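You operate a simulated robot arm through the tools that you are given. There is no shell and no other tool. Be economical: measure what you need, move in short steps, check, and stop when the job is done.

You are at the controls of a simulated robot arm. One attempt, no reset.

JOB
Fit the plate with the yellow grip in the small 3D printer.
Fine: lay the old plate on the clear patch of the bench; at the end run the bed in with HOME and shut the door.

Only the result counts: the job must be done as asked and must still hold three seconds after the hand-in. Knocking over, shifting, dropping, spilling or breaking anything else fails it.

ROBOT AND FRAMES
A 7-joint arm with a two-finger parallel gripper, fixed in place. Base frame: the origin is at the foot of the arm, x ahead of it, y to its left, z up. Units: mm, degrees, N and s.
With the tool pointing down near the work surface it reaches from about 480 to 920 mm from the base axis. Its first joint turns from -115.0 to 115.0 degrees. Payload 3.91 kg.
The tool frame sits at the grasp point between the pads (the TCP): z along the fingers, y along the line on which they close. The tips reach 30 mm beyond it. Largest opening 110 mm; finger width 20, thickness 10; the body of the gripper, 48 by 112 mm, starts 55 mm behind the TCP.
Orientation is told as [roll, pitch, yaw] about the base's x, y, z axes, in that order, counted from this pose: with the fingers straight down and closing along the base's y, the tool's x points along the base's -x, its y along +y and its z along -z.

CONTROLS
- The arm moves only by the tool nudge_tool. Its argument "increments" is a list of rows, each an object of numbers (a shift or turn left out is 0, a gripper value left out holds the last): "dx", "dy", "dz": the shift along the tool's x, y, z in mm; "wx", "wy", "wz": the turn, a rotation vector about the tool's x, y, z in degrees; "gripper": the finger opening in mm, from 0 to 110. In form: [{"dx": .., "dy": .., "dz": .., "wx": .., "wy": .., "wz": .., "gripper": ..}, ...]. A call has 1 to 12 rows; each row shifts and turns the commanded pose from where the row before left it, along the tool's axes as they then stand. Rows are played at 5 a second. More than 50 mm and 8.6 degrees between two rows, or a gripper value outside its range, and nothing of the call is played. Where a pose cannot be reached the arm comes as near as it can. A force on the tool above 40 N (or 10 N above the force at the start of the call, whichever is more), or a blocked arm, ends the call early, and 0.2 s more pass. The fingers move at their own pace (about 153 mm/s each) and stop on an object; they squeeze with about 30 N. The grip force told is the motor's: it shows also when the fingers shut on nothing. Time passes only in rows, and 0.2 s behind the last, so rows that do not move let the fingers close. It gives the time, the measured TCP pose, the force on the tool (base axes), the opening and the grip force at its end, in the units of the frame above (readings bear some noise), with the torque about the TCP (base axes, N m) and any sound that the robot's microphone picked up.
- Cameras (640 x 400 px; columns grow to the right, rows downward): "scene" is fixed at [227.8, 628.2, 1452.3]; the picture's right is [-0.74, -0.67, 0.00], its down [-0.25, 0.27, -0.93] and it looks along [0.62, -0.69, -0.37] (base axes); focal length 317 px, centre (320, 200). "wrist" rides on the gripper at [72, 17, -103] in the tool frame; the picture's right is [-0.23, 0.97, 0.00], its down [-0.76, -0.18, -0.62] and it looks along [-0.61, -0.14, 0.78] (tool axes); focal length 222 px, centre (320, 200). There is no depth. A picture from a camera that has moved, and an enlarged one, comes with that camera's place and axes in the base frame and with its lens. The place of the scene camera against the robot may be out by one fixed shift of up to 25 mm in any direction.
- capture(camera): a new picture of that camera. The clock stands still meanwhile.
- move_column(by): slides the trunk up (or, below 0, down) by that many mm; the arm rides with it, the base frame stays. It gives what a move gives, with no picture.
- close_up(camera, box): a new picture of the part [left, top, right, bottom] of that camera's present view, enlarged. The clock stands still meanwhile.
- close_job(): hands the job in; it is judged then, once.

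Work in short steps. Places have to be worked out from the pictures, the camera data and where the tool is seen: move nearer, look again, correct. Check each grasp and each placing, and mend what went wrong. You have 120 turns and 84 pictures in all, those below and enlarged ones among them. Open the gripper and draw the arm clear of the work before you hand the job in, unless the task says otherwise; then end with one line.

The tools are called after "Call:" by a JSON object that holds its "op" and its "data". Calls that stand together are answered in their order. nudge_tool: Moves the arm, as the interface text tells. Its arguments: {"type":"object","properties":{"increments":{"type":"array","items":{"type":"object","properties":{"dx":{"type":"number"},"dy":{"type":"number"},"dz":{"type":"number"},"wx":{"type":"number"},"wy":{"type":"number"},"wz":{"type":"number"},"gripper":{"type":"number"}}}}},"required":["increments"]} The other tools are called the same way: move_column (by) slides the trunk up or down; capture (camera) takes a picture; close_up (camera, box) takes an enlarged picture of a part of a camera's view; close_job () hands the job in.

At the start:

```text
clock: 0.0
tcp_pos: [473.2, 84.6, 1231.9]
ee_rot: [-0.1, 0.1, 0.0]
contact_force: [0.0, 0.9, 0.6]
torque: [0.03, -0.04, -0.01]
gripper_width: 109.6
gripper_force: 0.1
trunk travel left (down, up): [-775.0, 215.0]
```

scene: 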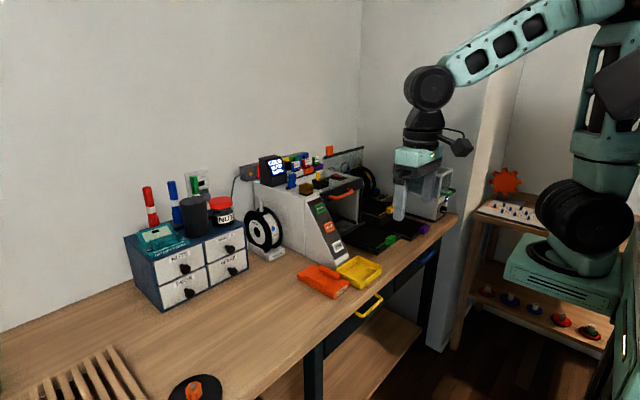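
wrist: 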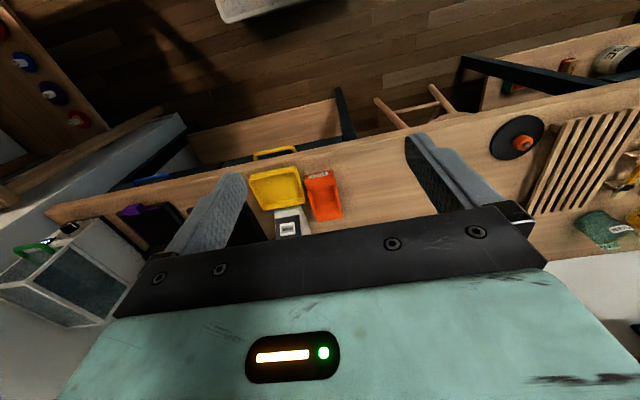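

The first pictures show a bench with printers; I take enlarged views of the printer area.

Call:
{"op": "close_up", "data": {"camera": "scene", "box": [230, 130, 470, 290]}}

Call:
{"op": "close_up", "data": {"camera": "scene", "box": [340, 160, 470, 270]}}

```text
2.50 times, centred on (350, 210) of scene
camera zoom: at [227.8, 628.2, 1452.3], right [-0.74, -0.67, 0.0], down [-0.25, 0.27, -0.93], along [0.62, -0.69, -0.37], focal length 792 px, centre (245, 175)
```

zoom: 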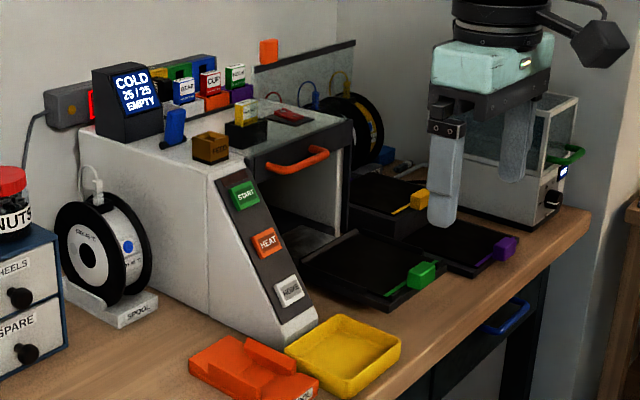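

```text
3.64 times, centred on (405, 215) of scene
camera zoom: at [227.8, 628.2, 1452.3], right [-0.74, -0.67, 0.0], down [-0.25, 0.27, -0.93], along [0.62, -0.69, -0.37], focal length 1152 px, centre (11, 146)
```

zoom: 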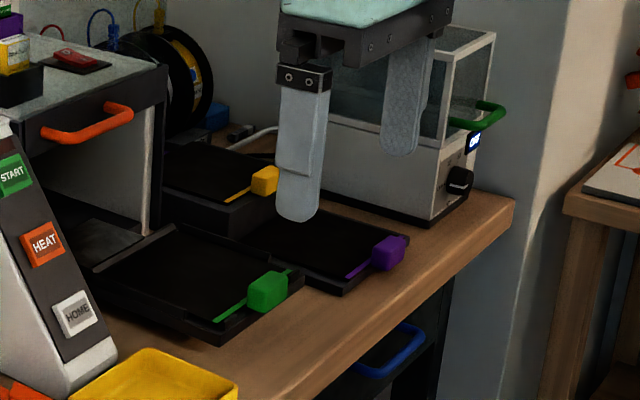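

Triangulating puts the bench near z≈875, with the printer at x≈700–900, y≈-100…-450. I move sideways and tilt the tool forward for a look.

Call:
{"op": "nudge_tool", "data": {"increments": [{"dy": -45}, {"dy": -45}, {"dy": -45}, {"dy": -45}, {"dy": -45}, {"dy": -45}, {"wy": -8}, {"wy": -8}, {"wy": -8}, {"wy": -8}, {"wy": -8}]}}

Call:
{"op": "capture", "data": {"camera": "wrist"}}

Call:
{"op": "close_up", "data": {"camera": "scene", "box": [230, 130, 470, 280]}}

```text
clock: 2.4
tcp_pos: [547.2, -210.5, 1225.4]
ee_rot: [0.0, -40.0, 0.0]
contact_force: [-0.4, 0.4, 0.6]
torque: [0.0, -0.03, 0.0]
gripper_width: 109.9
gripper_force: 0.1
out of reach, approached as far as the arm can: row 8, 9, 10, 11
trunk travel left (down, up): [-775.0, 215.0]
```

```text
79 pictures are left
camera wrist: at [425.8, -192.2, 1257.8], right [0.17, 0.97, 0.15], down [0.18, -0.18, 0.97], along [0.97, -0.14, -0.21], focal length 222 px, centre (320, 200)
```

wrist: 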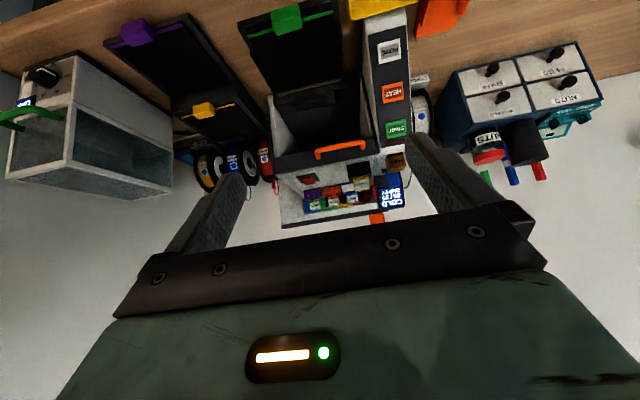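

```text
2.67 times, centred on (350, 205) of scene
camera zoom: at [227.8, 628.2, 1452.3], right [-0.74, -0.67, 0.0], down [-0.25, 0.27, -0.93], along [0.62, -0.69, -0.37], focal length 845 px, centre (240, 187)
```

zoom: 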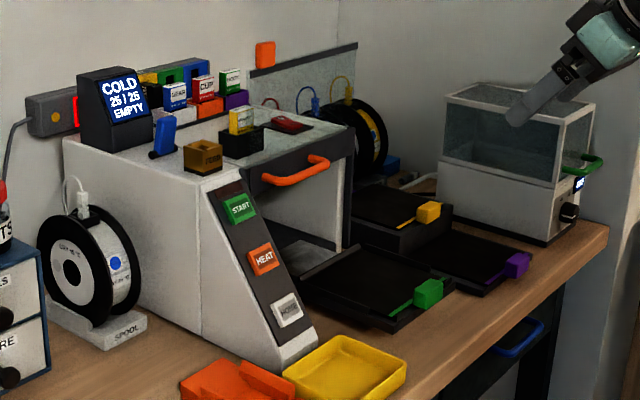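

Good view, upside-down. I enlarge the printer, the plates and the door.

Call:
{"op": "close_up", "data": {"camera": "wrist", "box": [230, 0, 430, 240]}}

Call:
{"op": "close_up", "data": {"camera": "wrist", "box": [90, 0, 340, 200]}}

Call:
{"op": "close_up", "data": {"camera": "scene", "box": [250, 140, 370, 230]}}

Call:
{"op": "close_up", "data": {"camera": "scene", "box": [330, 190, 440, 260]}}

```text
1.67 times, centred on (330, 120) of wrist
camera zoom: at [425.8, -192.2, 1257.8], right [0.17, 0.97, 0.15], down [0.18, -0.18, 0.97], along [0.97, -0.14, -0.21], focal length 370 px, centre (303, 333)
```

zoom: 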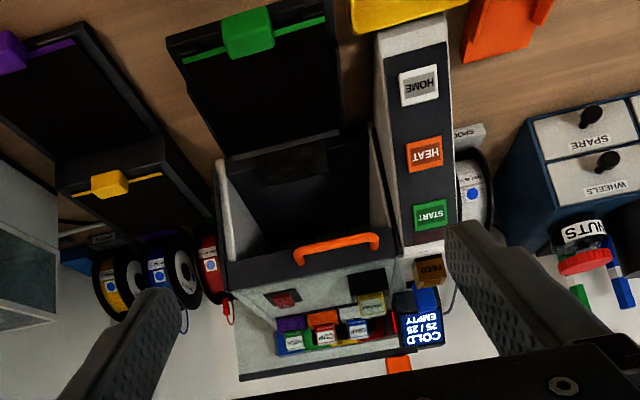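

```text
2.00 times, centred on (215, 100) of wrist
camera zoom: at [425.8, -192.2, 1257.8], right [0.17, 0.97, 0.15], down [0.18, -0.18, 0.97], along [0.97, -0.14, -0.21], focal length 444 px, centre (530, 400)
```

zoom: 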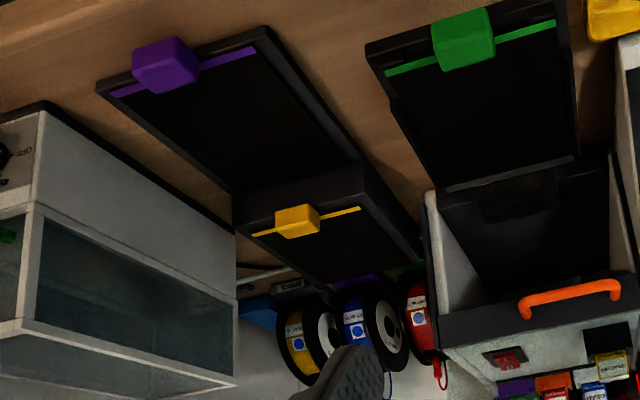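

```text
4.44 times, centred on (310, 185) of scene
camera zoom: at [227.8, 628.2, 1452.3], right [-0.74, -0.67, 0.0], down [-0.25, 0.27, -0.93], along [0.62, -0.69, -0.37], focal length 1408 px, centre (364, 267)
```

zoom: 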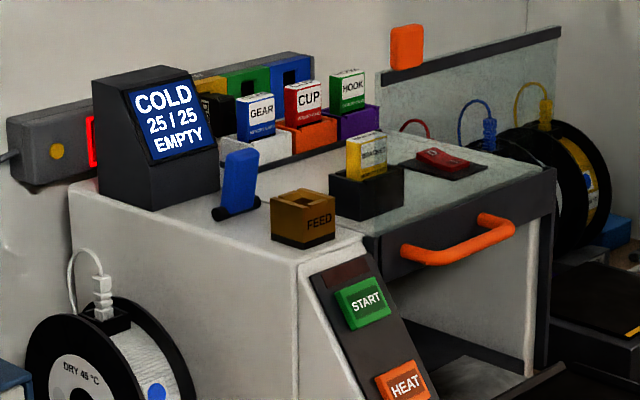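

```text
5.71 times, centred on (385, 225) of scene
camera zoom: at [227.8, 628.2, 1452.3], right [-0.74, -0.67, 0.0], down [-0.25, 0.27, -0.93], along [0.62, -0.69, -0.37], focal length 1810 px, centre (-51, 57)
```

zoom: 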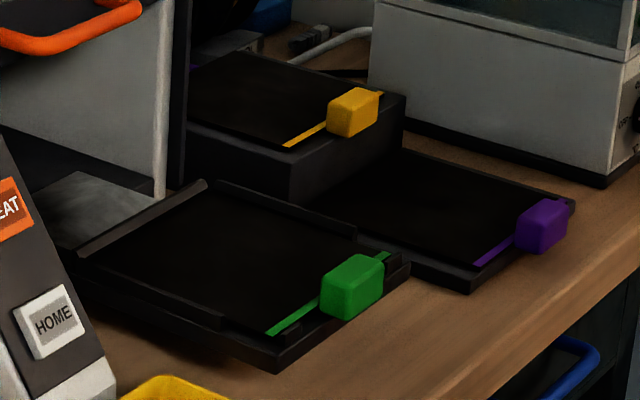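

The grips triangulate to green ≈(682,-235,930), yellow ≈(820,-473,925), purple ≈(670,-474,880). The door seems to be a glass pane raised above the opening, its handle bar at x≈880. I go lower to see the grip shape.

Call:
{"op": "move_column", "data": {"by": -170}}

Call:
{"op": "nudge_tool", "data": {"increments": [{"wy": 8}, {"wy": 4, "dy": -20}, {}]}}

Call:
{"op": "capture", "data": {"camera": "wrist"}}

```text
clock: 4.3
tcp_pos: [548.0, -209.9, 1056.3]
ee_rot: [0.1, -40.0, 0.0]
contact_force: [0.0, -0.4, -0.4]
torque: [-0.01, -0.01, -0.01]
gripper_width: 110.0
gripper_force: 0.1
trunk travel left (down, up): [-605.0, 385.0]
```

```text
clock: 5.1
tcp_pos: [546.2, -229.5, 1055.2]
ee_rot: [0.1, -27.9, 0.0]
contact_force: [-0.4, 0.2, -0.6]
torque: [0.01, -0.02, -0.01]
gripper_width: 110.0
gripper_force: 0.0
trunk travel left (down, up): [-605.0, 385.0]
```

```text
73 pictures are left
camera wrist: at [435.5, -212.7, 1112.3], right [0.2, 0.97, 0.11], down [0.38, -0.18, 0.91], along [0.9, -0.14, -0.41], focal length 222 px, centre (320, 200)
```

wrist: 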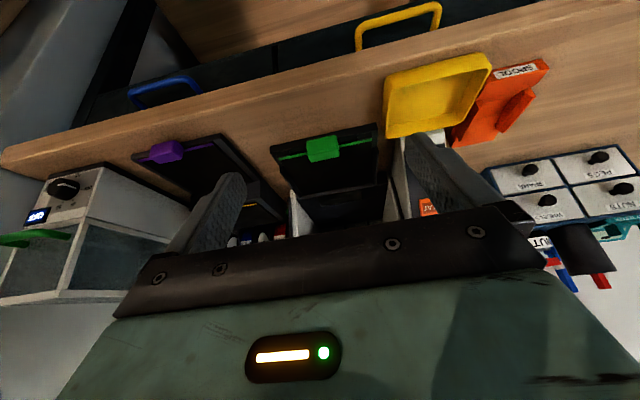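

Call:
{"op": "close_up", "data": {"camera": "wrist", "box": [250, 110, 410, 210]}}

Call:
{"op": "close_up", "data": {"camera": "wrist", "box": [120, 120, 300, 240]}}

```text
4.00 times, centred on (330, 160) of wrist
camera zoom: at [435.5, -212.7, 1112.3], right [0.2, 0.97, 0.11], down [0.38, -0.18, 0.91], along [0.9, -0.14, -0.41], focal length 888 px, centre (280, 360)
```

zoom: 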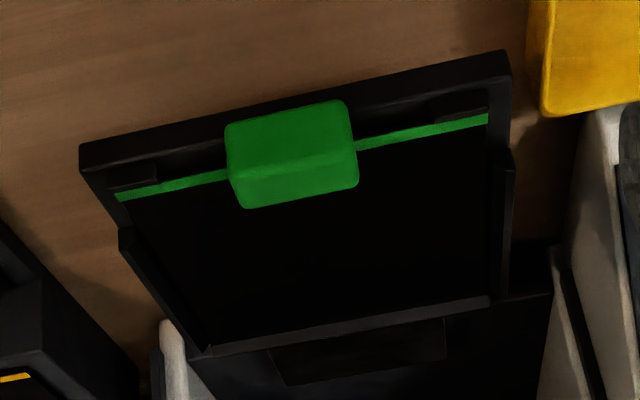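

```text
3.33 times, centred on (210, 180) of wrist
camera zoom: at [435.5, -212.7, 1112.3], right [0.2, 0.97, 0.11], down [0.38, -0.18, 0.91], along [0.9, -0.14, -0.41], focal length 740 px, centre (687, 267)
```

zoom: 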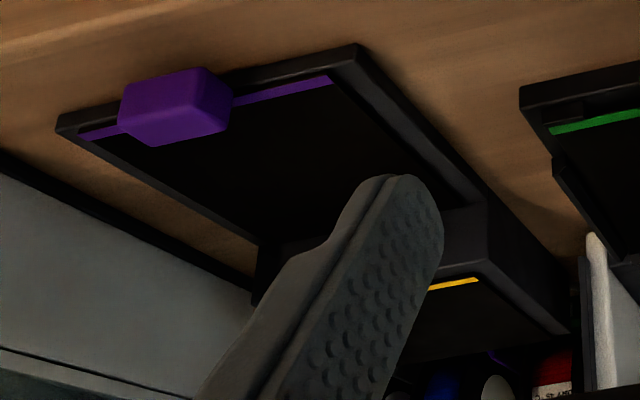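

The bed is a tray with side rails and a rear stop; the plate is about 136×160 mm, aligned with the axes, and the grip block is about 45 wide (y) and 19 deep. I approach above the green grip at pitch -25.

Call:
{"op": "nudge_tool", "data": {"increments": [{"wy": 3, "gripper": 80}, {"dx": -22.6, "dz": 28.5, "dy": -2}, {"dx": -22.6, "dz": 28.5, "dy": -2}, {"dx": -22.6, "dz": 28.5, "dy": -2}, {"dx": -22.6, "dz": 28.5, "dy": -2}, {}]}}

Call:
{"op": "capture", "data": {"camera": "wrist"}}

Call:
{"op": "close_up", "data": {"camera": "scene", "box": [330, 160, 450, 260]}}

```text
clock: 6.5
tcp_pos: [677.7, -237.9, 989.7]
ee_rot: [0.0, -24.8, 0.0]
contact_force: [-0.8, 0.0, 0.4]
torque: [-0.03, -0.01, 0.01]
gripper_width: 80.0
gripper_force: 0.1
trunk travel left (down, up): [-605.0, 385.0]
```

```text
70 pictures are left
camera wrist: at [569.1, -221.2, 1052.9], right [0.21, 0.97, 0.1], down [0.43, -0.18, 0.89], along [0.88, -0.14, -0.45], focal length 222 px, centre (320, 200)
```

wrist: 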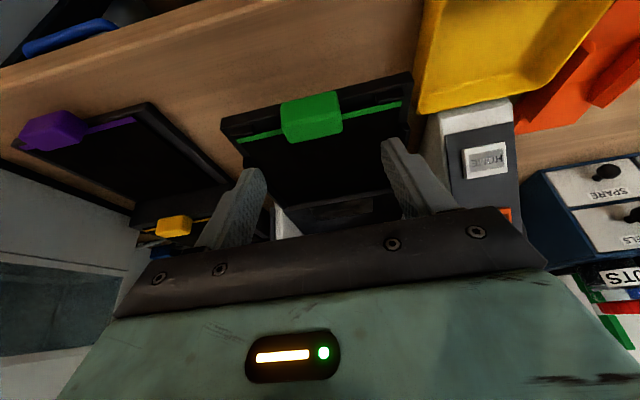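

```text
4.00 times, centred on (390, 210) of scene
camera zoom: at [227.8, 628.2, 1452.3], right [-0.74, -0.67, 0.0], down [-0.25, 0.27, -0.93], along [0.62, -0.69, -0.37], focal length 1267 px, centre (40, 160)
```

zoom: 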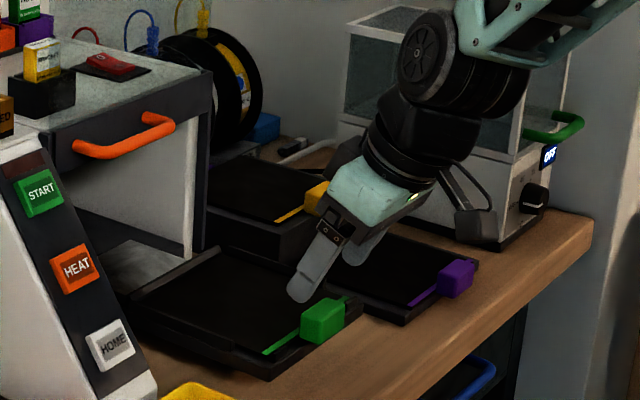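

Call:
{"op": "close_up", "data": {"camera": "wrist", "box": [210, 60, 430, 200]}}

```text
2.86 times, centred on (320, 130) of wrist
camera zoom: at [569.1, -221.2, 1052.9], right [0.21, 0.97, 0.1], down [0.43, -0.18, 0.89], along [0.88, -0.14, -0.45], focal length 635 px, centre (320, 400)
```

zoom: 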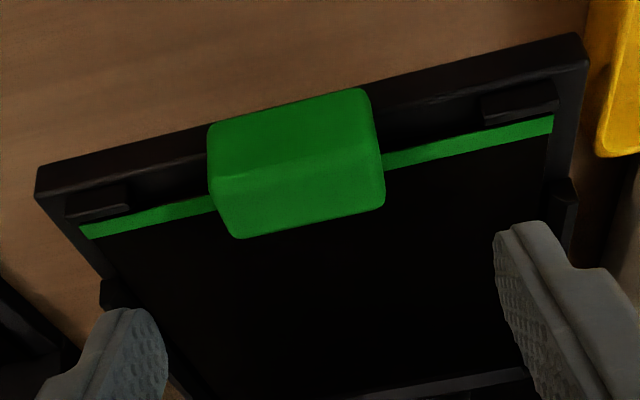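

Block ≈20×40×20 mm, centre (690,-240,921), with the plate surface near 910. I lower straight down around it and close.

Call:
{"op": "nudge_tool", "data": {"increments": [{"dx": 6.2, "dz": 13.3, "dy": -1}, {"dx": 6.2, "dz": 13.3, "dy": -1}, {"dx": 6.2, "dz": 13.3}, {}, {"gripper": 30}, {}, {}]}}

Call:
{"op": "close_up", "data": {"camera": "wrist", "box": [210, 60, 430, 200]}}

```text
clock: 8.1
tcp_pos: [677.8, -240.2, 946.0]
ee_rot: [0.0, -24.9, 0.0]
contact_force: [0.9, -0.4, 0.0]
torque: [0.03, 0.03, 0.11]
gripper_width: 43.2
gripper_force: 29.8
trunk travel left (down, up): [-605.0, 385.0]
```

```text
2.86 times, centred on (320, 130) of wrist
camera zoom: at [568.7, -223.1, 1009.1], right [0.21, 0.97, 0.1], down [0.43, -0.18, 0.89], along [0.88, -0.14, -0.45], focal length 635 px, centre (320, 400)
```

zoom: 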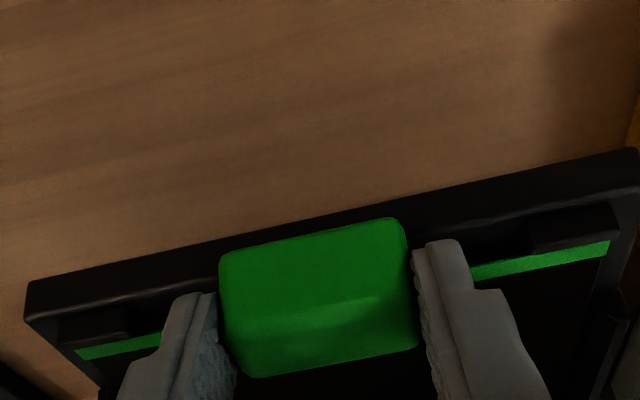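

Gripped at 43 mm. I lift a little and read the load.

Call:
{"op": "nudge_tool", "data": {"increments": [{"dx": -2.1, "dz": -4.5}, {"dx": -2.1, "dz": -4.5}, {"dx": -2.1, "dz": -4.5}, {}]}}

Call:
{"op": "close_up", "data": {"camera": "scene", "box": [330, 180, 450, 260]}}

Call:
{"op": "capture", "data": {"camera": "wrist"}}

```text
clock: 9.1
tcp_pos: [677.2, -240.4, 961.3]
ee_rot: [0.0, -24.9, 0.0]
contact_force: [1.0, -0.2, -0.3]
torque: [0.0, 0.07, 0.01]
gripper_width: 43.1
gripper_force: 29.6
trunk travel left (down, up): [-605.0, 385.0]
```

```text
5.00 times, centred on (390, 220) of scene
camera zoom: at [227.8, 628.2, 1452.3], right [-0.74, -0.67, 0.0], down [-0.25, 0.27, -0.93], along [0.62, -0.69, -0.37], focal length 1584 px, centre (-30, 100)
```

zoom: 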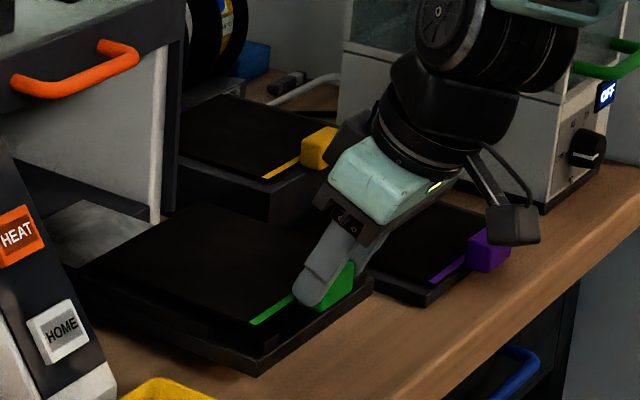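

```text
65 pictures are left
camera wrist: at [568.1, -223.0, 1024.2], right [0.21, 0.97, 0.1], down [0.43, -0.18, 0.89], along [0.88, -0.14, -0.45], focal length 222 px, centre (320, 200)
```

wrist: 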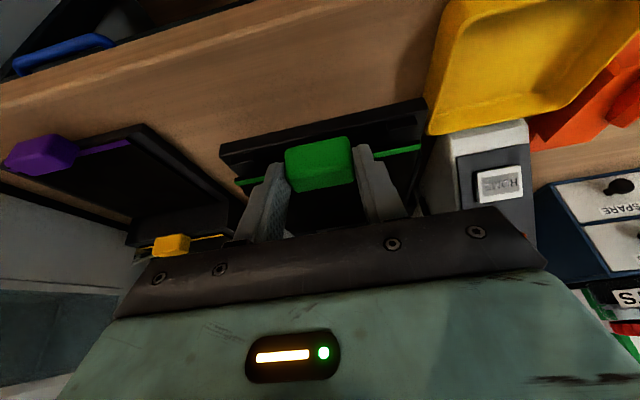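

The plate is free and level with only a small torque. I raise it, pull back toward the robot, then sweep left to the clear bench around y≈230.

Call:
{"op": "nudge_tool", "data": {"increments": [{"dx": -8.5, "dz": -18.1}, {"dx": -8.5, "dz": -18.1}, {"dx": -8.5, "dz": -18.1}, {"dx": 19.6, "dz": -9.2}, {"dx": 19.6, "dz": -9.2}, {"dx": 19.6, "dz": -9.2}, {"dx": 19.6, "dz": -9.2}, {"dx": 19.6, "dz": -9.2}, {"dx": 19.6, "dz": -9.2}, {}]}}

Call:
{"op": "nudge_tool", "data": {"increments": [{"dy": 20}, {"dy": 40}, {"dy": 40}, {"dy": 40}, {"dy": 40}, {"dy": 40}, {"dy": 40}, {"dy": 40}, {"dy": 40}, {"dy": 40}, {"dy": 40}, {"dy": 20}]}}

Call:
{"op": "capture", "data": {"camera": "wrist"}}

Call:
{"op": "capture", "data": {"camera": "scene"}}

```text
clock: 11.3
tcp_pos: [547.8, -239.3, 1021.1]
ee_rot: [0.0, -24.9, 0.0]
contact_force: [-0.9, -0.4, -1.3]
torque: [-0.01, 0.1, -0.01]
gripper_width: 42.9
gripper_force: 30.3
trunk travel left (down, up): [-605.0, 385.0]
```

```text
clock: 13.9
tcp_pos: [547.0, 200.3, 1021.8]
ee_rot: [0.0, -24.9, 0.0]
contact_force: [0.0, 0.3, -1.0]
torque: [-0.03, 0.07, -0.02]
gripper_width: 43.2
gripper_force: 30.0
trunk travel left (down, up): [-605.0, 385.0]
```

```text
64 pictures are left
camera wrist: at [438.1, 217.1, 1084.6], right [0.21, 0.97, 0.1], down [0.43, -0.18, 0.89], along [0.88, -0.14, -0.45], focal length 222 px, centre (320, 200)
```

wrist: 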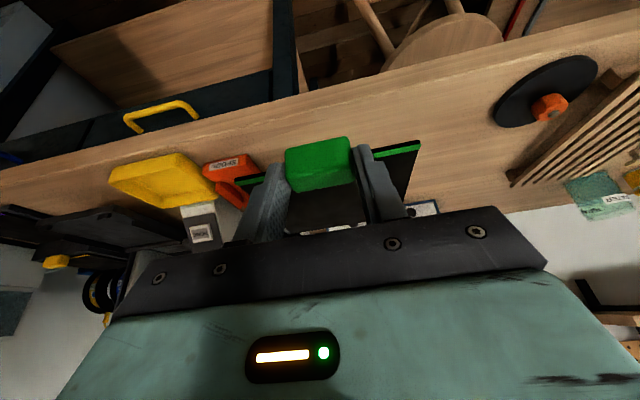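

```text
63 pictures are left
```

scene: 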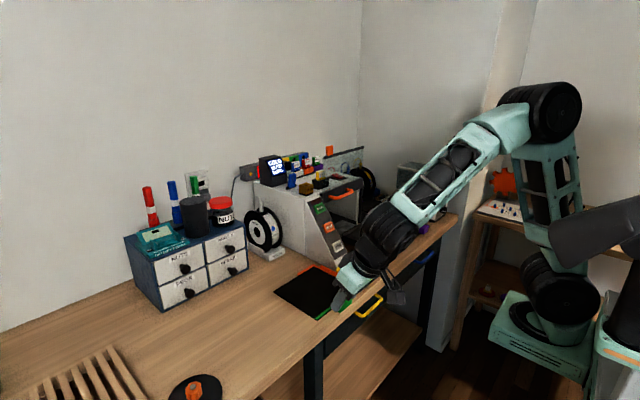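

The area around (740,230) is clear: the disc begins at y>420 and the orange tray ends near y≈65. I move forward and down above it.

Call:
{"op": "nudge_tool", "data": {"increments": [{"dx": -12.9, "dz": 25.9, "dy": 6}, {"dx": -12.9, "dz": 25.9, "dy": 6}, {"dx": -12.9, "dz": 25.9, "dy": 6}, {"dx": -12.9, "dz": 25.9, "dy": 6}, {"dx": -12.9, "dz": 25.9, "dy": 6}, {}]}}

Call:
{"op": "close_up", "data": {"camera": "scene", "box": [220, 240, 380, 340]}}

```text
clock: 15.3
tcp_pos: [661.5, 229.6, 931.9]
ee_rot: [0.0, -24.8, 0.0]
contact_force: [1.1, -0.4, -0.5]
torque: [-0.01, 0.09, -0.01]
gripper_width: 43.4
gripper_force: 30.5
trunk travel left (down, up): [-605.0, 385.0]
```

```text
4.00 times, centred on (300, 290) of scene
camera zoom: at [227.8, 628.2, 1452.3], right [-0.74, -0.67, 0.0], down [-0.25, 0.27, -0.93], along [0.62, -0.69, -0.37], focal length 1267 px, centre (400, -160)
```

zoom: 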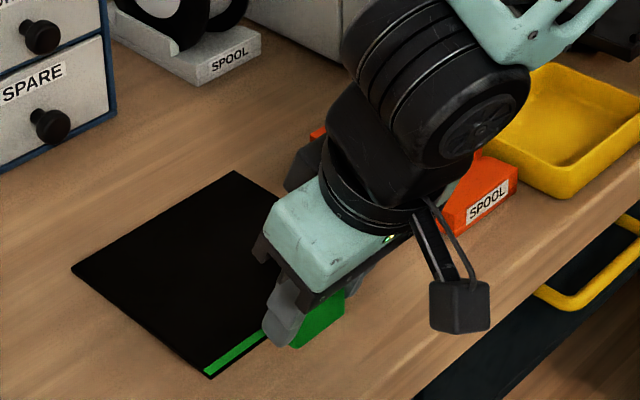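

Low over the bench now; I lower in small steps until contact.

Call:
{"op": "nudge_tool", "data": {"increments": [{"dx": 1.27, "dz": 2.72}, {"dx": 1.27, "dz": 2.72}, {"dx": 1.27, "dz": 2.72}, {"dx": 1.27, "dz": 2.72}, {}]}}

```text
clock: 16.5
tcp_pos: [660.6, 229.3, 919.1]
ee_rot: [0.0, -25.0, 0.1]
contact_force: [-0.2, 0.0, -1.0]
torque: [-0.02, 0.08, 0.0]
gripper_width: 43.4
gripper_force: 30.0
trunk travel left (down, up): [-605.0, 385.0]
```

Call:
{"op": "nudge_tool", "data": {"increments": [{"dx": 0.85, "dz": 1.81}, {"dx": 0.85, "dz": 1.81}, {"dx": 0.85, "dz": 1.81}, {}]}}

Call:
{"op": "close_up", "data": {"camera": "scene", "box": [220, 240, 380, 340]}}

```text
clock: 17.5
tcp_pos: [660.9, 229.4, 914.4]
ee_rot: [0.0, -25.0, -0.1]
contact_force: [0.1, 0.2, -0.9]
torque: [0.0, 0.06, 0.03]
gripper_width: 43.4
gripper_force: 30.1
trunk travel left (down, up): [-605.0, 385.0]
```

```text
4.00 times, centred on (300, 290) of scene
camera zoom: at [227.8, 628.2, 1452.3], right [-0.74, -0.67, 0.0], down [-0.25, 0.27, -0.93], along [0.62, -0.69, -0.37], focal length 1267 px, centre (400, -160)
```

zoom: 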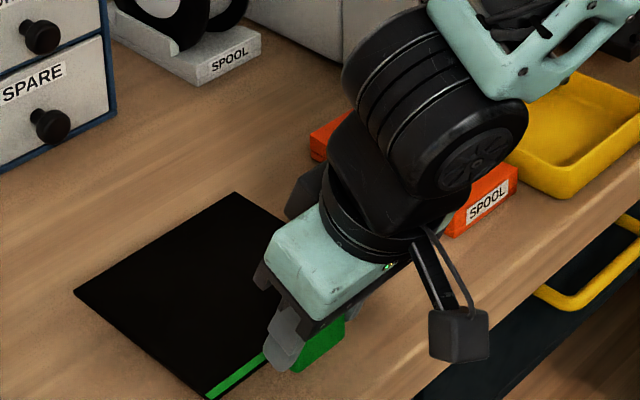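

Call:
{"op": "nudge_tool", "data": {"increments": [{"dx": 0.85, "dz": 1.81}, {"dx": 0.85, "dz": 1.81}, {"dx": 0.85, "dz": 1.81}, {}]}}

Call:
{"op": "nudge_tool", "data": {"increments": [{"dx": 0.85, "dz": 1.81}, {"dx": 0.85, "dz": 1.81}, {}]}}

```text
clock: 18.5
tcp_pos: [660.7, 230.3, 908.1]
ee_rot: [-0.1, -25.0, 0.0]
contact_force: [-0.6, 0.8, -1.8]
torque: [0.01, 0.07, 0.02]
gripper_width: 43.2
gripper_force: 30.2
trunk travel left (down, up): [-605.0, 385.0]
```

```text
clock: 19.3
tcp_pos: [661.4, 229.9, 903.8]
ee_rot: [0.1, -24.9, 0.0]
contact_force: [-0.2, -0.4, -0.4]
torque: [-0.04, 0.07, -0.02]
gripper_width: 43.1
gripper_force: 30.1
trunk travel left (down, up): [-605.0, 385.0]
```

Call:
{"op": "nudge_tool", "data": {"increments": [{"dx": 0.85, "dz": 1.81}, {"dx": 0.85, "dz": 1.81}, {}]}}

Call:
{"op": "close_up", "data": {"camera": "wrist", "box": [210, 60, 450, 220]}}

Call:
{"op": "close_up", "data": {"camera": "scene", "box": [260, 290, 340, 350]}}

```text
clock: 20.1
tcp_pos: [661.6, 229.8, 898.6]
ee_rot: [0.1, -24.9, 0.0]
contact_force: [-0.5, 0.3, -0.1]
torque: [0.01, 0.06, 0.02]
gripper_width: 43.4
gripper_force: 29.9
trunk travel left (down, up): [-605.0, 385.0]
```

```text
2.50 times, centred on (330, 140) of wrist
camera zoom: at [551.7, 247.2, 962.3], right [0.21, 0.97, 0.1], down [0.43, -0.18, 0.89], along [0.88, -0.14, -0.45], focal length 555 px, centre (295, 350)
```

zoom: 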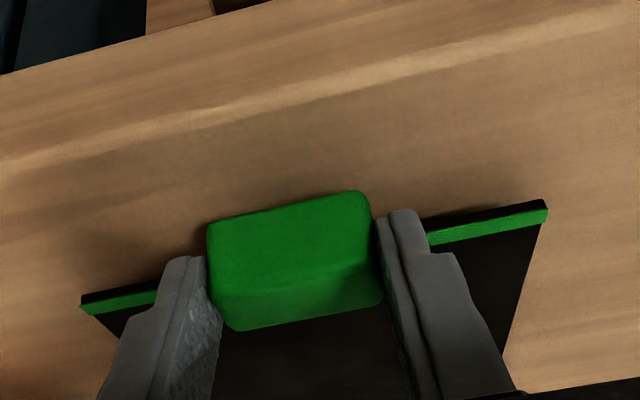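

```text
6.67 times, centred on (300, 320) of scene
camera zoom: at [227.8, 628.2, 1452.3], right [-0.74, -0.67, 0.0], down [-0.25, 0.27, -0.93], along [0.62, -0.69, -0.37], focal length 2112 px, centre (453, -600)
```

zoom: 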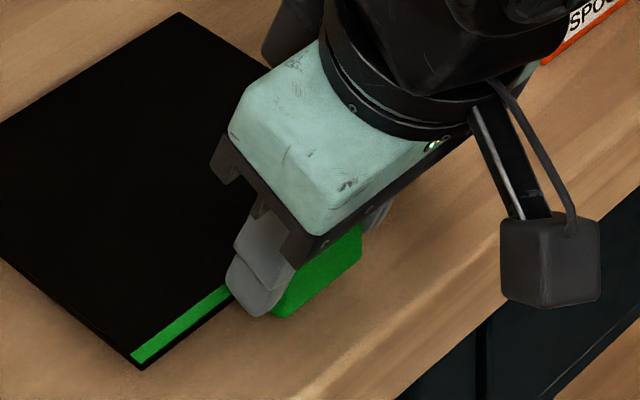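

Call:
{"op": "nudge_tool", "data": {"increments": [{"dx": 0.85, "dz": 1.81}, {"dx": 0.85, "dz": 1.81}, {}]}}

Call:
{"op": "nudge_tool", "data": {"increments": [{"dx": 0.85, "dz": 1.81}, {}]}}

Call:
{"op": "nudge_tool", "data": {"increments": [{"dx": 0.85, "dz": 1.81}, {}]}}

```text
clock: 20.9
tcp_pos: [659.2, 230.5, 896.7]
ee_rot: [-0.1, -24.9, 0.0]
contact_force: [-0.1, 0.7, -0.4]
torque: [0.01, 0.05, -0.02]
gripper_width: 43.5
gripper_force: 30.2
trunk travel left (down, up): [-605.0, 385.0]
```

```text
clock: 21.5
tcp_pos: [660.9, 230.7, 893.4]
ee_rot: [0.0, -24.9, 0.0]
contact_force: [-0.5, 0.2, -1.4]
torque: [0.02, 0.1, 0.02]
gripper_width: 43.3
gripper_force: 30.6
trunk travel left (down, up): [-605.0, 385.0]
```

```text
clock: 22.1
tcp_pos: [662.5, 230.4, 891.4]
ee_rot: [0.0, -24.9, 0.1]
contact_force: [-0.5, 0.0, -0.8]
torque: [0.01, 0.07, -0.02]
gripper_width: 43.3
gripper_force: 30.0
trunk travel left (down, up): [-605.0, 385.0]
```

Call:
{"op": "nudge_tool", "data": {"increments": [{"dx": 0.85, "dz": 1.81}, {"dx": 0.85, "dz": 1.81}, {}]}}

Call:
{"op": "close_up", "data": {"camera": "wrist", "box": [210, 100, 450, 220]}}

```text
clock: 22.9
tcp_pos: [661.7, 230.2, 888.7]
ee_rot: [0.0, -25.0, 0.0]
contact_force: [-0.3, -0.2, 0.6]
torque: [0.12, -0.17, -0.04]
gripper_width: 43.3
gripper_force: 30.7
trunk travel left (down, up): [-605.0, 385.0]
```

```text
2.67 times, centred on (330, 160) of wrist
camera zoom: at [552.5, 247.5, 951.2], right [0.21, 0.97, 0.1], down [0.43, -0.18, 0.89], along [0.88, -0.14, -0.45], focal length 592 px, centre (293, 307)
```

zoom: 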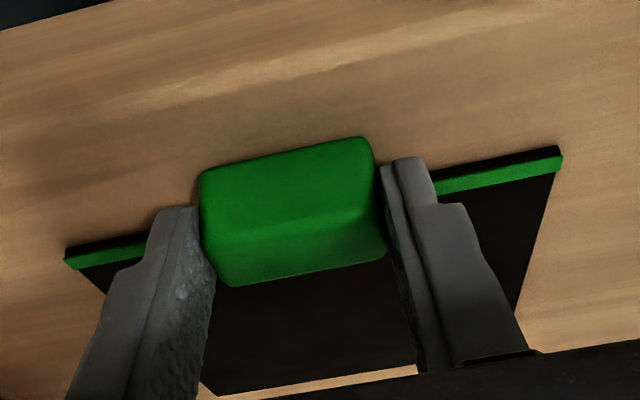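

The torque changed sign, so the far edge touches the bench. I lower slightly more and check.

Call:
{"op": "nudge_tool", "data": {"increments": [{"dx": 0.85, "dz": 1.81}, {}]}}

Call:
{"op": "nudge_tool", "data": {"increments": [{"dx": 0.64, "dz": 1.36}, {}]}}

```text
clock: 23.5
tcp_pos: [661.0, 232.0, 887.5]
ee_rot: [0.1, -25.1, 0.1]
contact_force: [1.8, -1.2, 13.8]
torque: [-0.1, -0.19, 0.04]
gripper_width: 43.3
gripper_force: 30.2
trunk travel left (down, up): [-605.0, 385.0]
```

```text
clock: 24.1
tcp_pos: [661.6, 230.0, 885.9]
ee_rot: [0.1, -25.1, -0.1]
contact_force: [2.2, 0.3, 19.8]
torque: [-0.01, -0.28, -0.04]
gripper_width: 43.4
gripper_force: 29.7
trunk travel left (down, up): [-605.0, 385.0]
```

Firm contact at TCP z≈887. I ease off, open and rise.

Call:
{"op": "nudge_tool", "data": {"increments": [{"dx": -0.6, "dz": -1.3}, {"gripper": 75}, {}, {"dx": -8.5, "dz": -18.1}, {"dx": -17, "dz": -36.2}, {"dx": -21, "dz": -45}, {"dx": -21, "dz": -45}, {}]}}

Call:
{"op": "capture", "data": {"camera": "scene"}}

Call:
{"op": "capture", "data": {"camera": "wrist"}}

```text
clock: 25.9
tcp_pos: [660.1, 231.8, 1045.6]
ee_rot: [0.0, -25.0, 0.0]
contact_force: [0.2, -0.6, -0.3]
torque: [-0.04, -0.01, -0.02]
gripper_width: 75.0
gripper_force: 0.2
trunk travel left (down, up): [-605.0, 385.0]
```

```text
57 pictures are left
```

scene: 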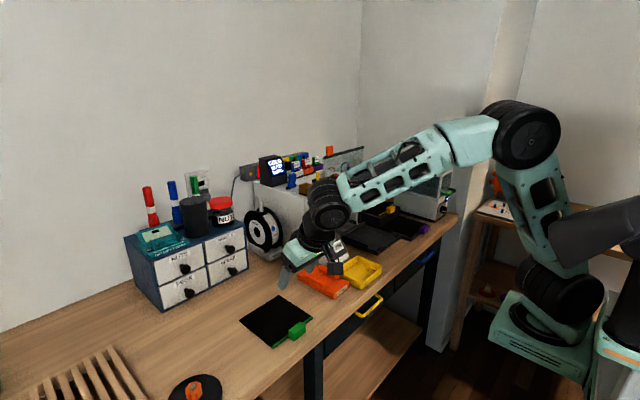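

```text
56 pictures are left
camera wrist: at [552.5, 248.3, 1108.9], right [0.21, 0.97, 0.1], down [0.43, -0.18, 0.89], along [0.88, -0.14, -0.45], focal length 222 px, centre (320, 200)
```

wrist: 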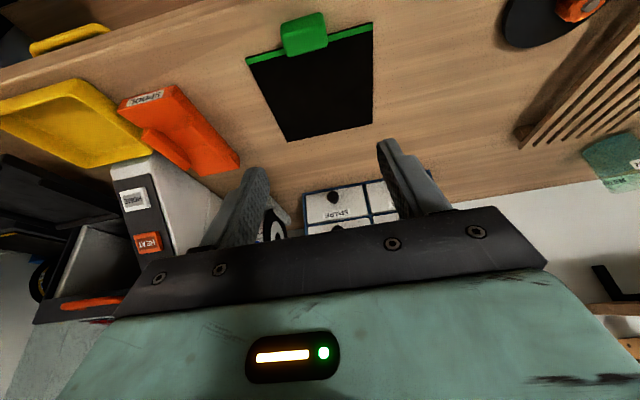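

The old plate lies flat on the clear bench. I sweep back right toward the yellow-grip plate.

Call:
{"op": "nudge_tool", "data": {"increments": [{"dy": -25}, {"dy": -45}, {"dy": -48}, {"dy": -48}, {"dy": -48}, {"dy": -48}, {"dy": -48}, {"dy": -48}, {"dy": -48}, {"dy": -48}, {"dy": -48}, {"dy": -48}]}}

Call:
{"op": "nudge_tool", "data": {"increments": [{"dy": -48}, {"dy": -48}, {"dy": -40}, {"dy": -15}, {}]}}

Call:
{"op": "capture", "data": {"camera": "wrist"}}

```text
clock: 28.5
tcp_pos: [660.8, -320.2, 1043.9]
ee_rot: [0.0, -24.8, -0.1]
contact_force: [-0.4, 0.1, 0.5]
torque: [-0.02, 0.02, -0.03]
gripper_width: 75.2
gripper_force: 0.0
trunk travel left (down, up): [-605.0, 385.0]
```

```text
clock: 29.7
tcp_pos: [661.6, -471.1, 1044.9]
ee_rot: [0.0, -24.8, 0.0]
contact_force: [-0.1, -1.4, 0.6]
torque: [0.04, -0.01, -0.01]
gripper_width: 75.0
gripper_force: 0.0
trunk travel left (down, up): [-605.0, 385.0]
```

```text
55 pictures are left
camera wrist: at [552.4, -453.8, 1107.9], right [0.21, 0.97, 0.1], down [0.43, -0.18, 0.89], along [0.88, -0.14, -0.45], focal length 222 px, centre (320, 200)
```

wrist: 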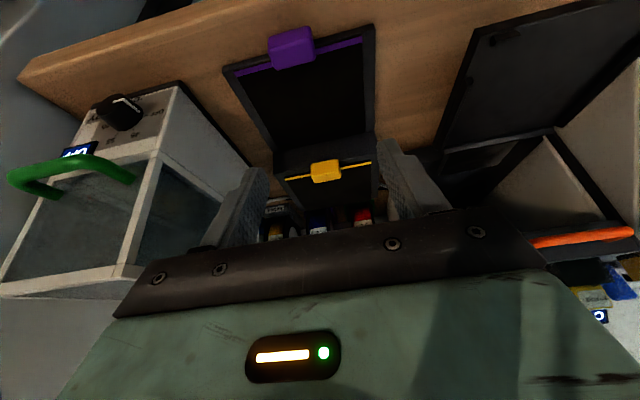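

Yellow grip ≈(815,-475,928). I advance toward it, staying above.

Call:
{"op": "nudge_tool", "data": {"increments": [{"dx": -21.2, "dz": 19.6, "dy": -1}, {"dx": -21.2, "dz": 19.6, "dy": -1}, {"dx": -21.2, "dz": 19.6, "dy": -1}, {"dx": -21.2, "dz": 19.6, "dy": -1}, {}]}}

Call:
{"op": "close_up", "data": {"camera": "wrist", "box": [200, 60, 440, 220]}}

Call:
{"op": "close_up", "data": {"camera": "scene", "box": [330, 160, 450, 260]}}

```text
clock: 30.9
tcp_pos: [772.5, -475.7, 1009.7]
ee_rot: [0.0, -24.9, 0.0]
contact_force: [0.3, 0.0, 0.4]
torque: [-0.01, 0.0, 0.04]
gripper_width: 74.9
gripper_force: 0.1
trunk travel left (down, up): [-605.0, 385.0]
```

```text
2.50 times, centred on (320, 140) of wrist
camera zoom: at [662.6, -458.3, 1072.4], right [0.21, 0.97, 0.1], down [0.43, -0.18, 0.89], along [0.88, -0.14, -0.45], focal length 555 px, centre (320, 350)
```

zoom: 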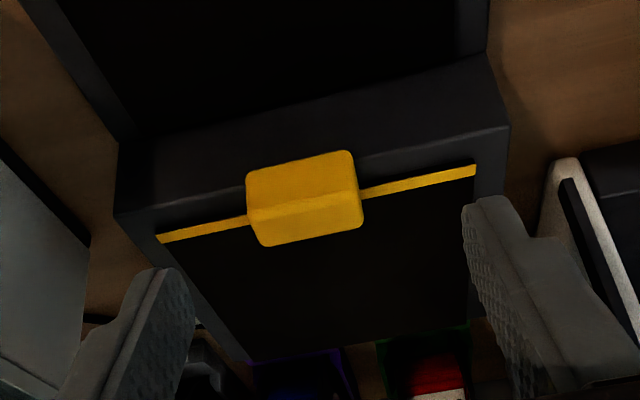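

```text
4.00 times, centred on (390, 210) of scene
camera zoom: at [227.8, 628.2, 1452.3], right [-0.74, -0.67, 0.0], down [-0.25, 0.27, -0.93], along [0.62, -0.69, -0.37], focal length 1267 px, centre (40, 160)
```

zoom: 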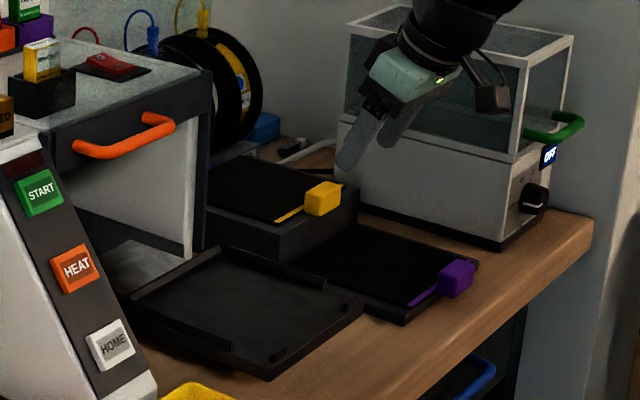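

The block refines to front face x≈816, top z≈933, y≈-482. I move above it first and confirm reach.

Call:
{"op": "nudge_tool", "data": {"increments": [{"dx": -13.5, "dz": 20.1, "dy": -3}, {"dx": -13.5, "dz": 20.1, "dy": -3}, {}]}}

Call:
{"op": "close_up", "data": {"camera": "wrist", "box": [200, 60, 440, 220]}}

```text
clock: 31.7
tcp_pos: [813.4, -480.5, 985.2]
ee_rot: [0.0, -24.9, 0.0]
contact_force: [0.1, 0.9, -1.0]
torque: [-0.02, -0.02, 0.02]
gripper_width: 75.0
gripper_force: 0.1
trunk travel left (down, up): [-605.0, 385.0]
```

```text
2.50 times, centred on (320, 140) of wrist
camera zoom: at [703.9, -463.8, 1047.6], right [0.21, 0.97, 0.1], down [0.43, -0.18, 0.89], along [0.88, -0.14, -0.45], focal length 555 px, centre (320, 350)
```

zoom: 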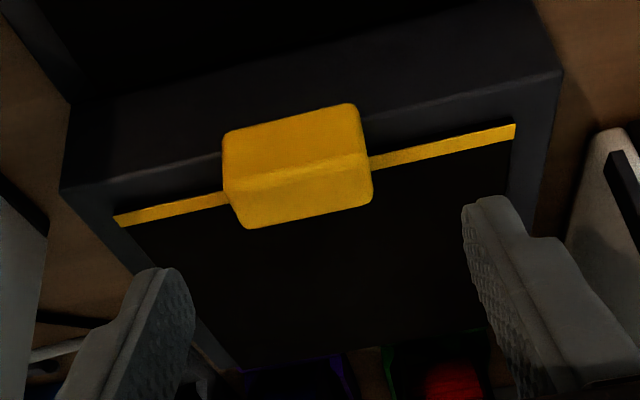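

Consistent (x 815, y -482, top 934). I lower and close.

Call:
{"op": "nudge_tool", "data": {"increments": [{"dx": 5.1, "dz": 10.9, "dy": -1.5}, {"dx": 5.1, "dz": 10.9}, {"dx": 5.1, "dz": 10.9}, {}, {"gripper": 30}, {}, {}]}}

Call:
{"op": "close_up", "data": {"camera": "wrist", "box": [200, 60, 440, 220]}}

```text
clock: 33.3
tcp_pos: [813.1, -482.9, 948.9]
ee_rot: [0.0, -24.9, 0.0]
contact_force: [-0.2, -0.1, 1.0]
torque: [-0.14, -0.14, -0.07]
gripper_width: 43.2
gripper_force: 29.9
trunk travel left (down, up): [-605.0, 385.0]
```

```text
2.50 times, centred on (320, 140) of wrist
camera zoom: at [703.7, -465.4, 1011.5], right [0.21, 0.97, 0.1], down [0.43, -0.18, 0.89], along [0.88, -0.14, -0.45], focal length 555 px, centre (320, 350)
```

zoom: 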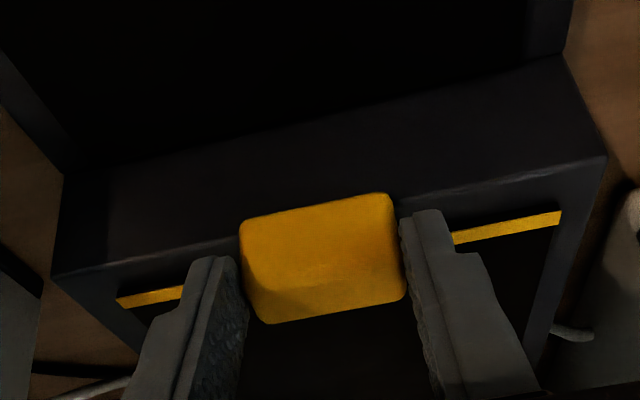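

Gripped, though it sits about 4–5 mm to tool +y compared with the green grasp. I lift a bit and look again.

Call:
{"op": "nudge_tool", "data": {"increments": [{"dx": -2.1, "dz": -4.5}, {"dx": -4.2, "dz": -9}, {"dx": -8.5, "dz": -18.1}, {"dx": -12.7, "dz": -27.2}, {"dx": -12.7, "dz": -27.2}, {}]}}

Call:
{"op": "capture", "data": {"camera": "wrist"}}

Call:
{"op": "close_up", "data": {"camera": "scene", "box": [330, 160, 450, 260]}}

```text
clock: 34.7
tcp_pos: [812.5, -483.6, 1045.1]
ee_rot: [0.0, -24.9, -0.1]
contact_force: [0.5, 0.6, -1.0]
torque: [-0.04, 0.1, 0.03]
gripper_width: 43.4
gripper_force: 30.4
trunk travel left (down, up): [-605.0, 385.0]
```

```text
50 pictures are left
camera wrist: at [703.1, -465.4, 1107.4], right [0.21, 0.97, 0.1], down [0.43, -0.18, 0.89], along [0.88, -0.14, -0.45], focal length 222 px, centre (320, 200)
```

wrist: 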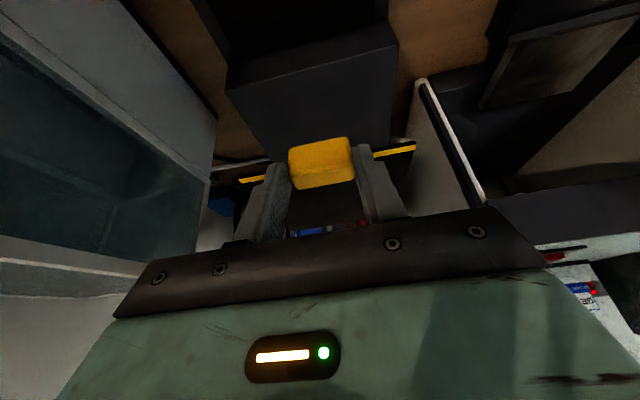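

```text
4.00 times, centred on (390, 210) of scene
camera zoom: at [227.8, 628.2, 1452.3], right [-0.74, -0.67, 0.0], down [-0.25, 0.27, -0.93], along [0.62, -0.69, -0.37], focal length 1267 px, centre (40, 160)
```

zoom: 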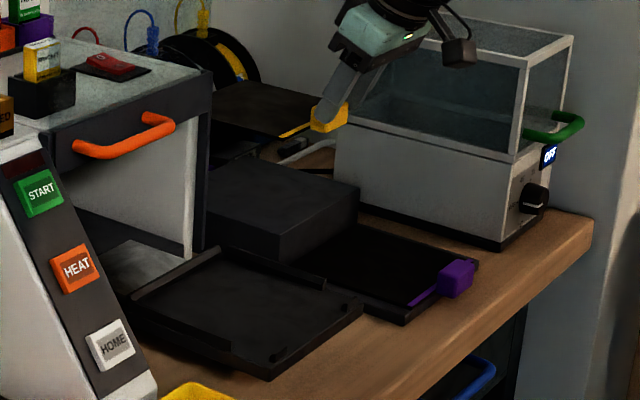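

Lifted cleanly. I retract toward the robot, then sweep left over the bed, staying short of the door handle.

Call:
{"op": "nudge_tool", "data": {"increments": [{"dx": 15.4, "dz": -7.2}, {"dx": 30.8, "dz": -14.4}, {"dx": 30.8, "dz": -14.4}, {"dx": 30.8, "dz": -14.4}, {"dx": 30.8, "dz": -14.4}, {"dx": 15.4, "dz": -7.2}, {}]}}

Call:
{"op": "nudge_tool", "data": {"increments": [{"dy": 20}, {"dy": 40}, {"dy": 40}, {"dy": 40}, {"dy": 40}, {"dy": 40}, {"dy": 22}, {}]}}

Call:
{"op": "capture", "data": {"camera": "wrist"}}

Call:
{"op": "close_up", "data": {"camera": "scene", "box": [330, 160, 450, 260]}}

```text
clock: 36.3
tcp_pos: [642.6, -482.2, 1043.5]
ee_rot: [0.0, -24.8, 0.1]
contact_force: [0.1, 0.3, -1.5]
torque: [-0.03, 0.09, 0.01]
gripper_width: 43.2
gripper_force: 30.2
trunk travel left (down, up): [-605.0, 385.0]
```

```text
clock: 38.1
tcp_pos: [642.0, -240.7, 1044.6]
ee_rot: [0.0, -25.0, 0.1]
contact_force: [-0.2, -0.3, -0.8]
torque: [-0.02, 0.09, -0.01]
gripper_width: 43.3
gripper_force: 30.5
trunk travel left (down, up): [-605.0, 385.0]
```

```text
48 pictures are left
camera wrist: at [533.7, -222.8, 1106.9], right [0.21, 0.97, 0.1], down [0.43, -0.18, 0.89], along [0.88, -0.14, -0.45], focal length 222 px, centre (320, 200)
```

wrist: 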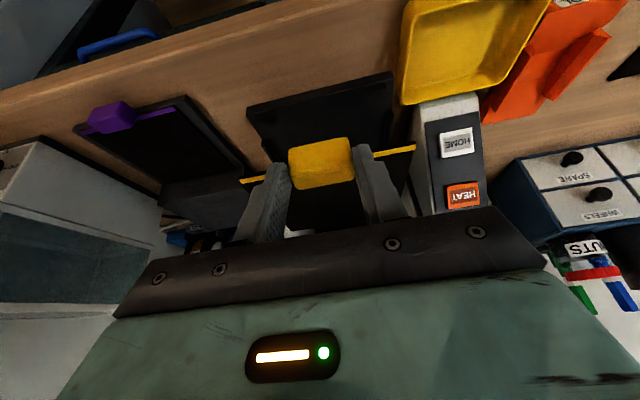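

```text
4.00 times, centred on (390, 210) of scene
camera zoom: at [227.8, 628.2, 1452.3], right [-0.74, -0.67, 0.0], down [-0.25, 0.27, -0.93], along [0.62, -0.69, -0.37], focal length 1267 px, centre (40, 160)
```

zoom: 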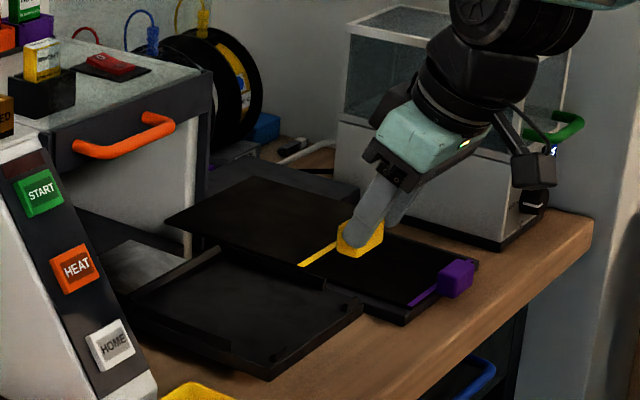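

I take a precise comparison of the yellow plate in the grip, using the same box as for the green one.

Call:
{"op": "close_up", "data": {"camera": "wrist", "box": [210, 100, 450, 220]}}

```text
2.67 times, centred on (330, 160) of wrist
camera zoom: at [533.7, -222.8, 1106.9], right [0.21, 0.97, 0.1], down [0.43, -0.18, 0.89], along [0.88, -0.14, -0.45], focal length 592 px, centre (293, 307)
```

zoom: 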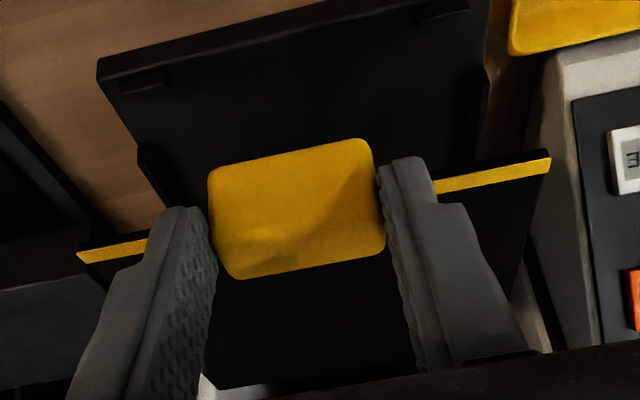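

Comparing pixels, the yellow plate sits about 6 mm further forward and 6.5 mm lower in the grip than the green did. The target TCP on the bed is therefore ≈(672,-239,952.5). I drop and then move forward to hover there.

Call:
{"op": "nudge_tool", "data": {"increments": [{"dx": 12.7, "dz": 27.2}, {"dx": 12.7, "dz": 27.2, "dy": 1.7}, {"dx": -13.6, "dz": 6.3}, {"dx": -13.6, "dz": 6.3}, {}]}}

Call:
{"op": "capture", "data": {"camera": "wrist"}}

Call:
{"op": "close_up", "data": {"camera": "scene", "box": [330, 190, 430, 260]}}

```text
clock: 39.3
tcp_pos: [673.1, -238.0, 983.2]
ee_rot: [0.0, -24.9, -0.1]
contact_force: [-0.3, 0.5, -0.9]
torque: [-0.01, 0.08, -0.01]
gripper_width: 43.6
gripper_force: 29.8
trunk travel left (down, up): [-605.0, 385.0]
```

```text
45 pictures are left
camera wrist: at [563.8, -221.3, 1046.5], right [0.21, 0.97, 0.1], down [0.43, -0.18, 0.89], along [0.88, -0.14, -0.45], focal length 222 px, centre (320, 200)
```

wrist: 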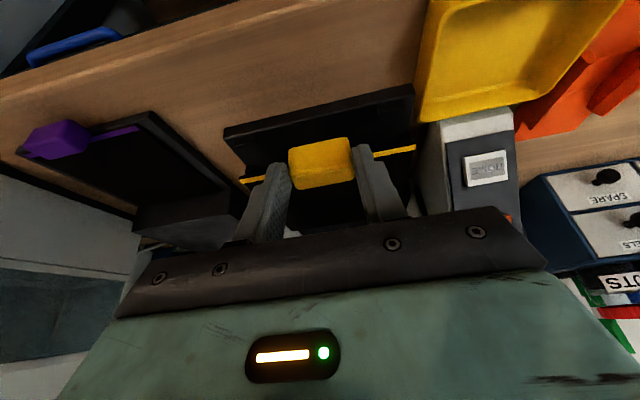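

```text
5.71 times, centred on (380, 225) of scene
camera zoom: at [227.8, 628.2, 1452.3], right [-0.74, -0.67, 0.0], down [-0.25, 0.27, -0.93], along [0.62, -0.69, -0.37], focal length 1810 px, centre (-23, 57)
```

zoom: 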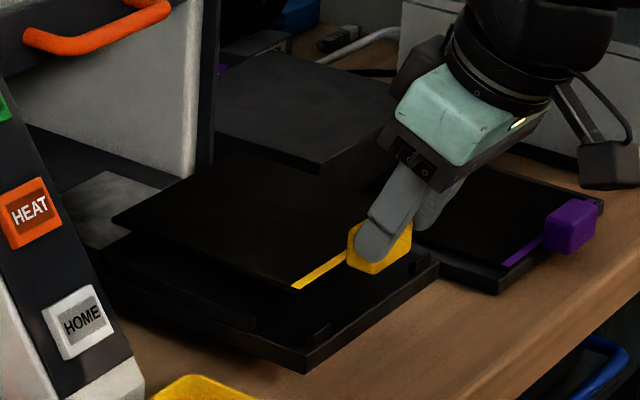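

The scene picture suggests I'm about 2–3 mm too far forward/left. I correct that, descend to just above the bed and check at high zoom.

Call:
{"op": "nudge_tool", "data": {"increments": [{"dx": 1.4, "dz": -0.6, "dy": -1.5}, {"dx": 3.2, "dz": 6.8}, {"dx": 3.2, "dz": 6.8}, {"dx": 2.1, "dz": 4.5}, {}, {}]}}

Call:
{"op": "close_up", "data": {"camera": "scene", "box": [350, 200, 410, 260]}}

Call:
{"op": "close_up", "data": {"camera": "wrist", "box": [210, 60, 430, 200]}}

```text
clock: 40.7
tcp_pos: [670.3, -239.5, 963.4]
ee_rot: [0.1, -25.0, 0.1]
contact_force: [-1.0, -0.2, -0.6]
torque: [0.0, 0.1, 0.02]
gripper_width: 43.0
gripper_force: 30.1
trunk travel left (down, up): [-605.0, 385.0]
```

```text
6.67 times, centred on (380, 230) of scene
camera zoom: at [227.8, 628.2, 1452.3], right [-0.74, -0.67, 0.0], down [-0.25, 0.27, -0.93], along [0.62, -0.69, -0.37], focal length 2112 px, centre (-80, 0)
```

zoom: 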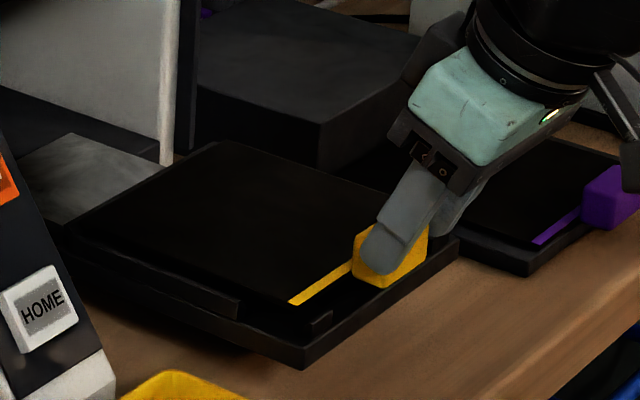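

```text
2.86 times, centred on (320, 130) of wrist
camera zoom: at [562.2, -222.7, 1026.5], right [0.21, 0.97, 0.1], down [0.43, -0.18, 0.89], along [0.88, -0.14, -0.45], focal length 635 px, centre (320, 400)
```

zoom: 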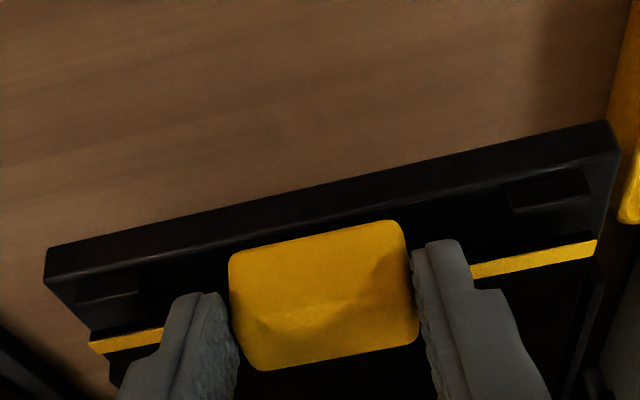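

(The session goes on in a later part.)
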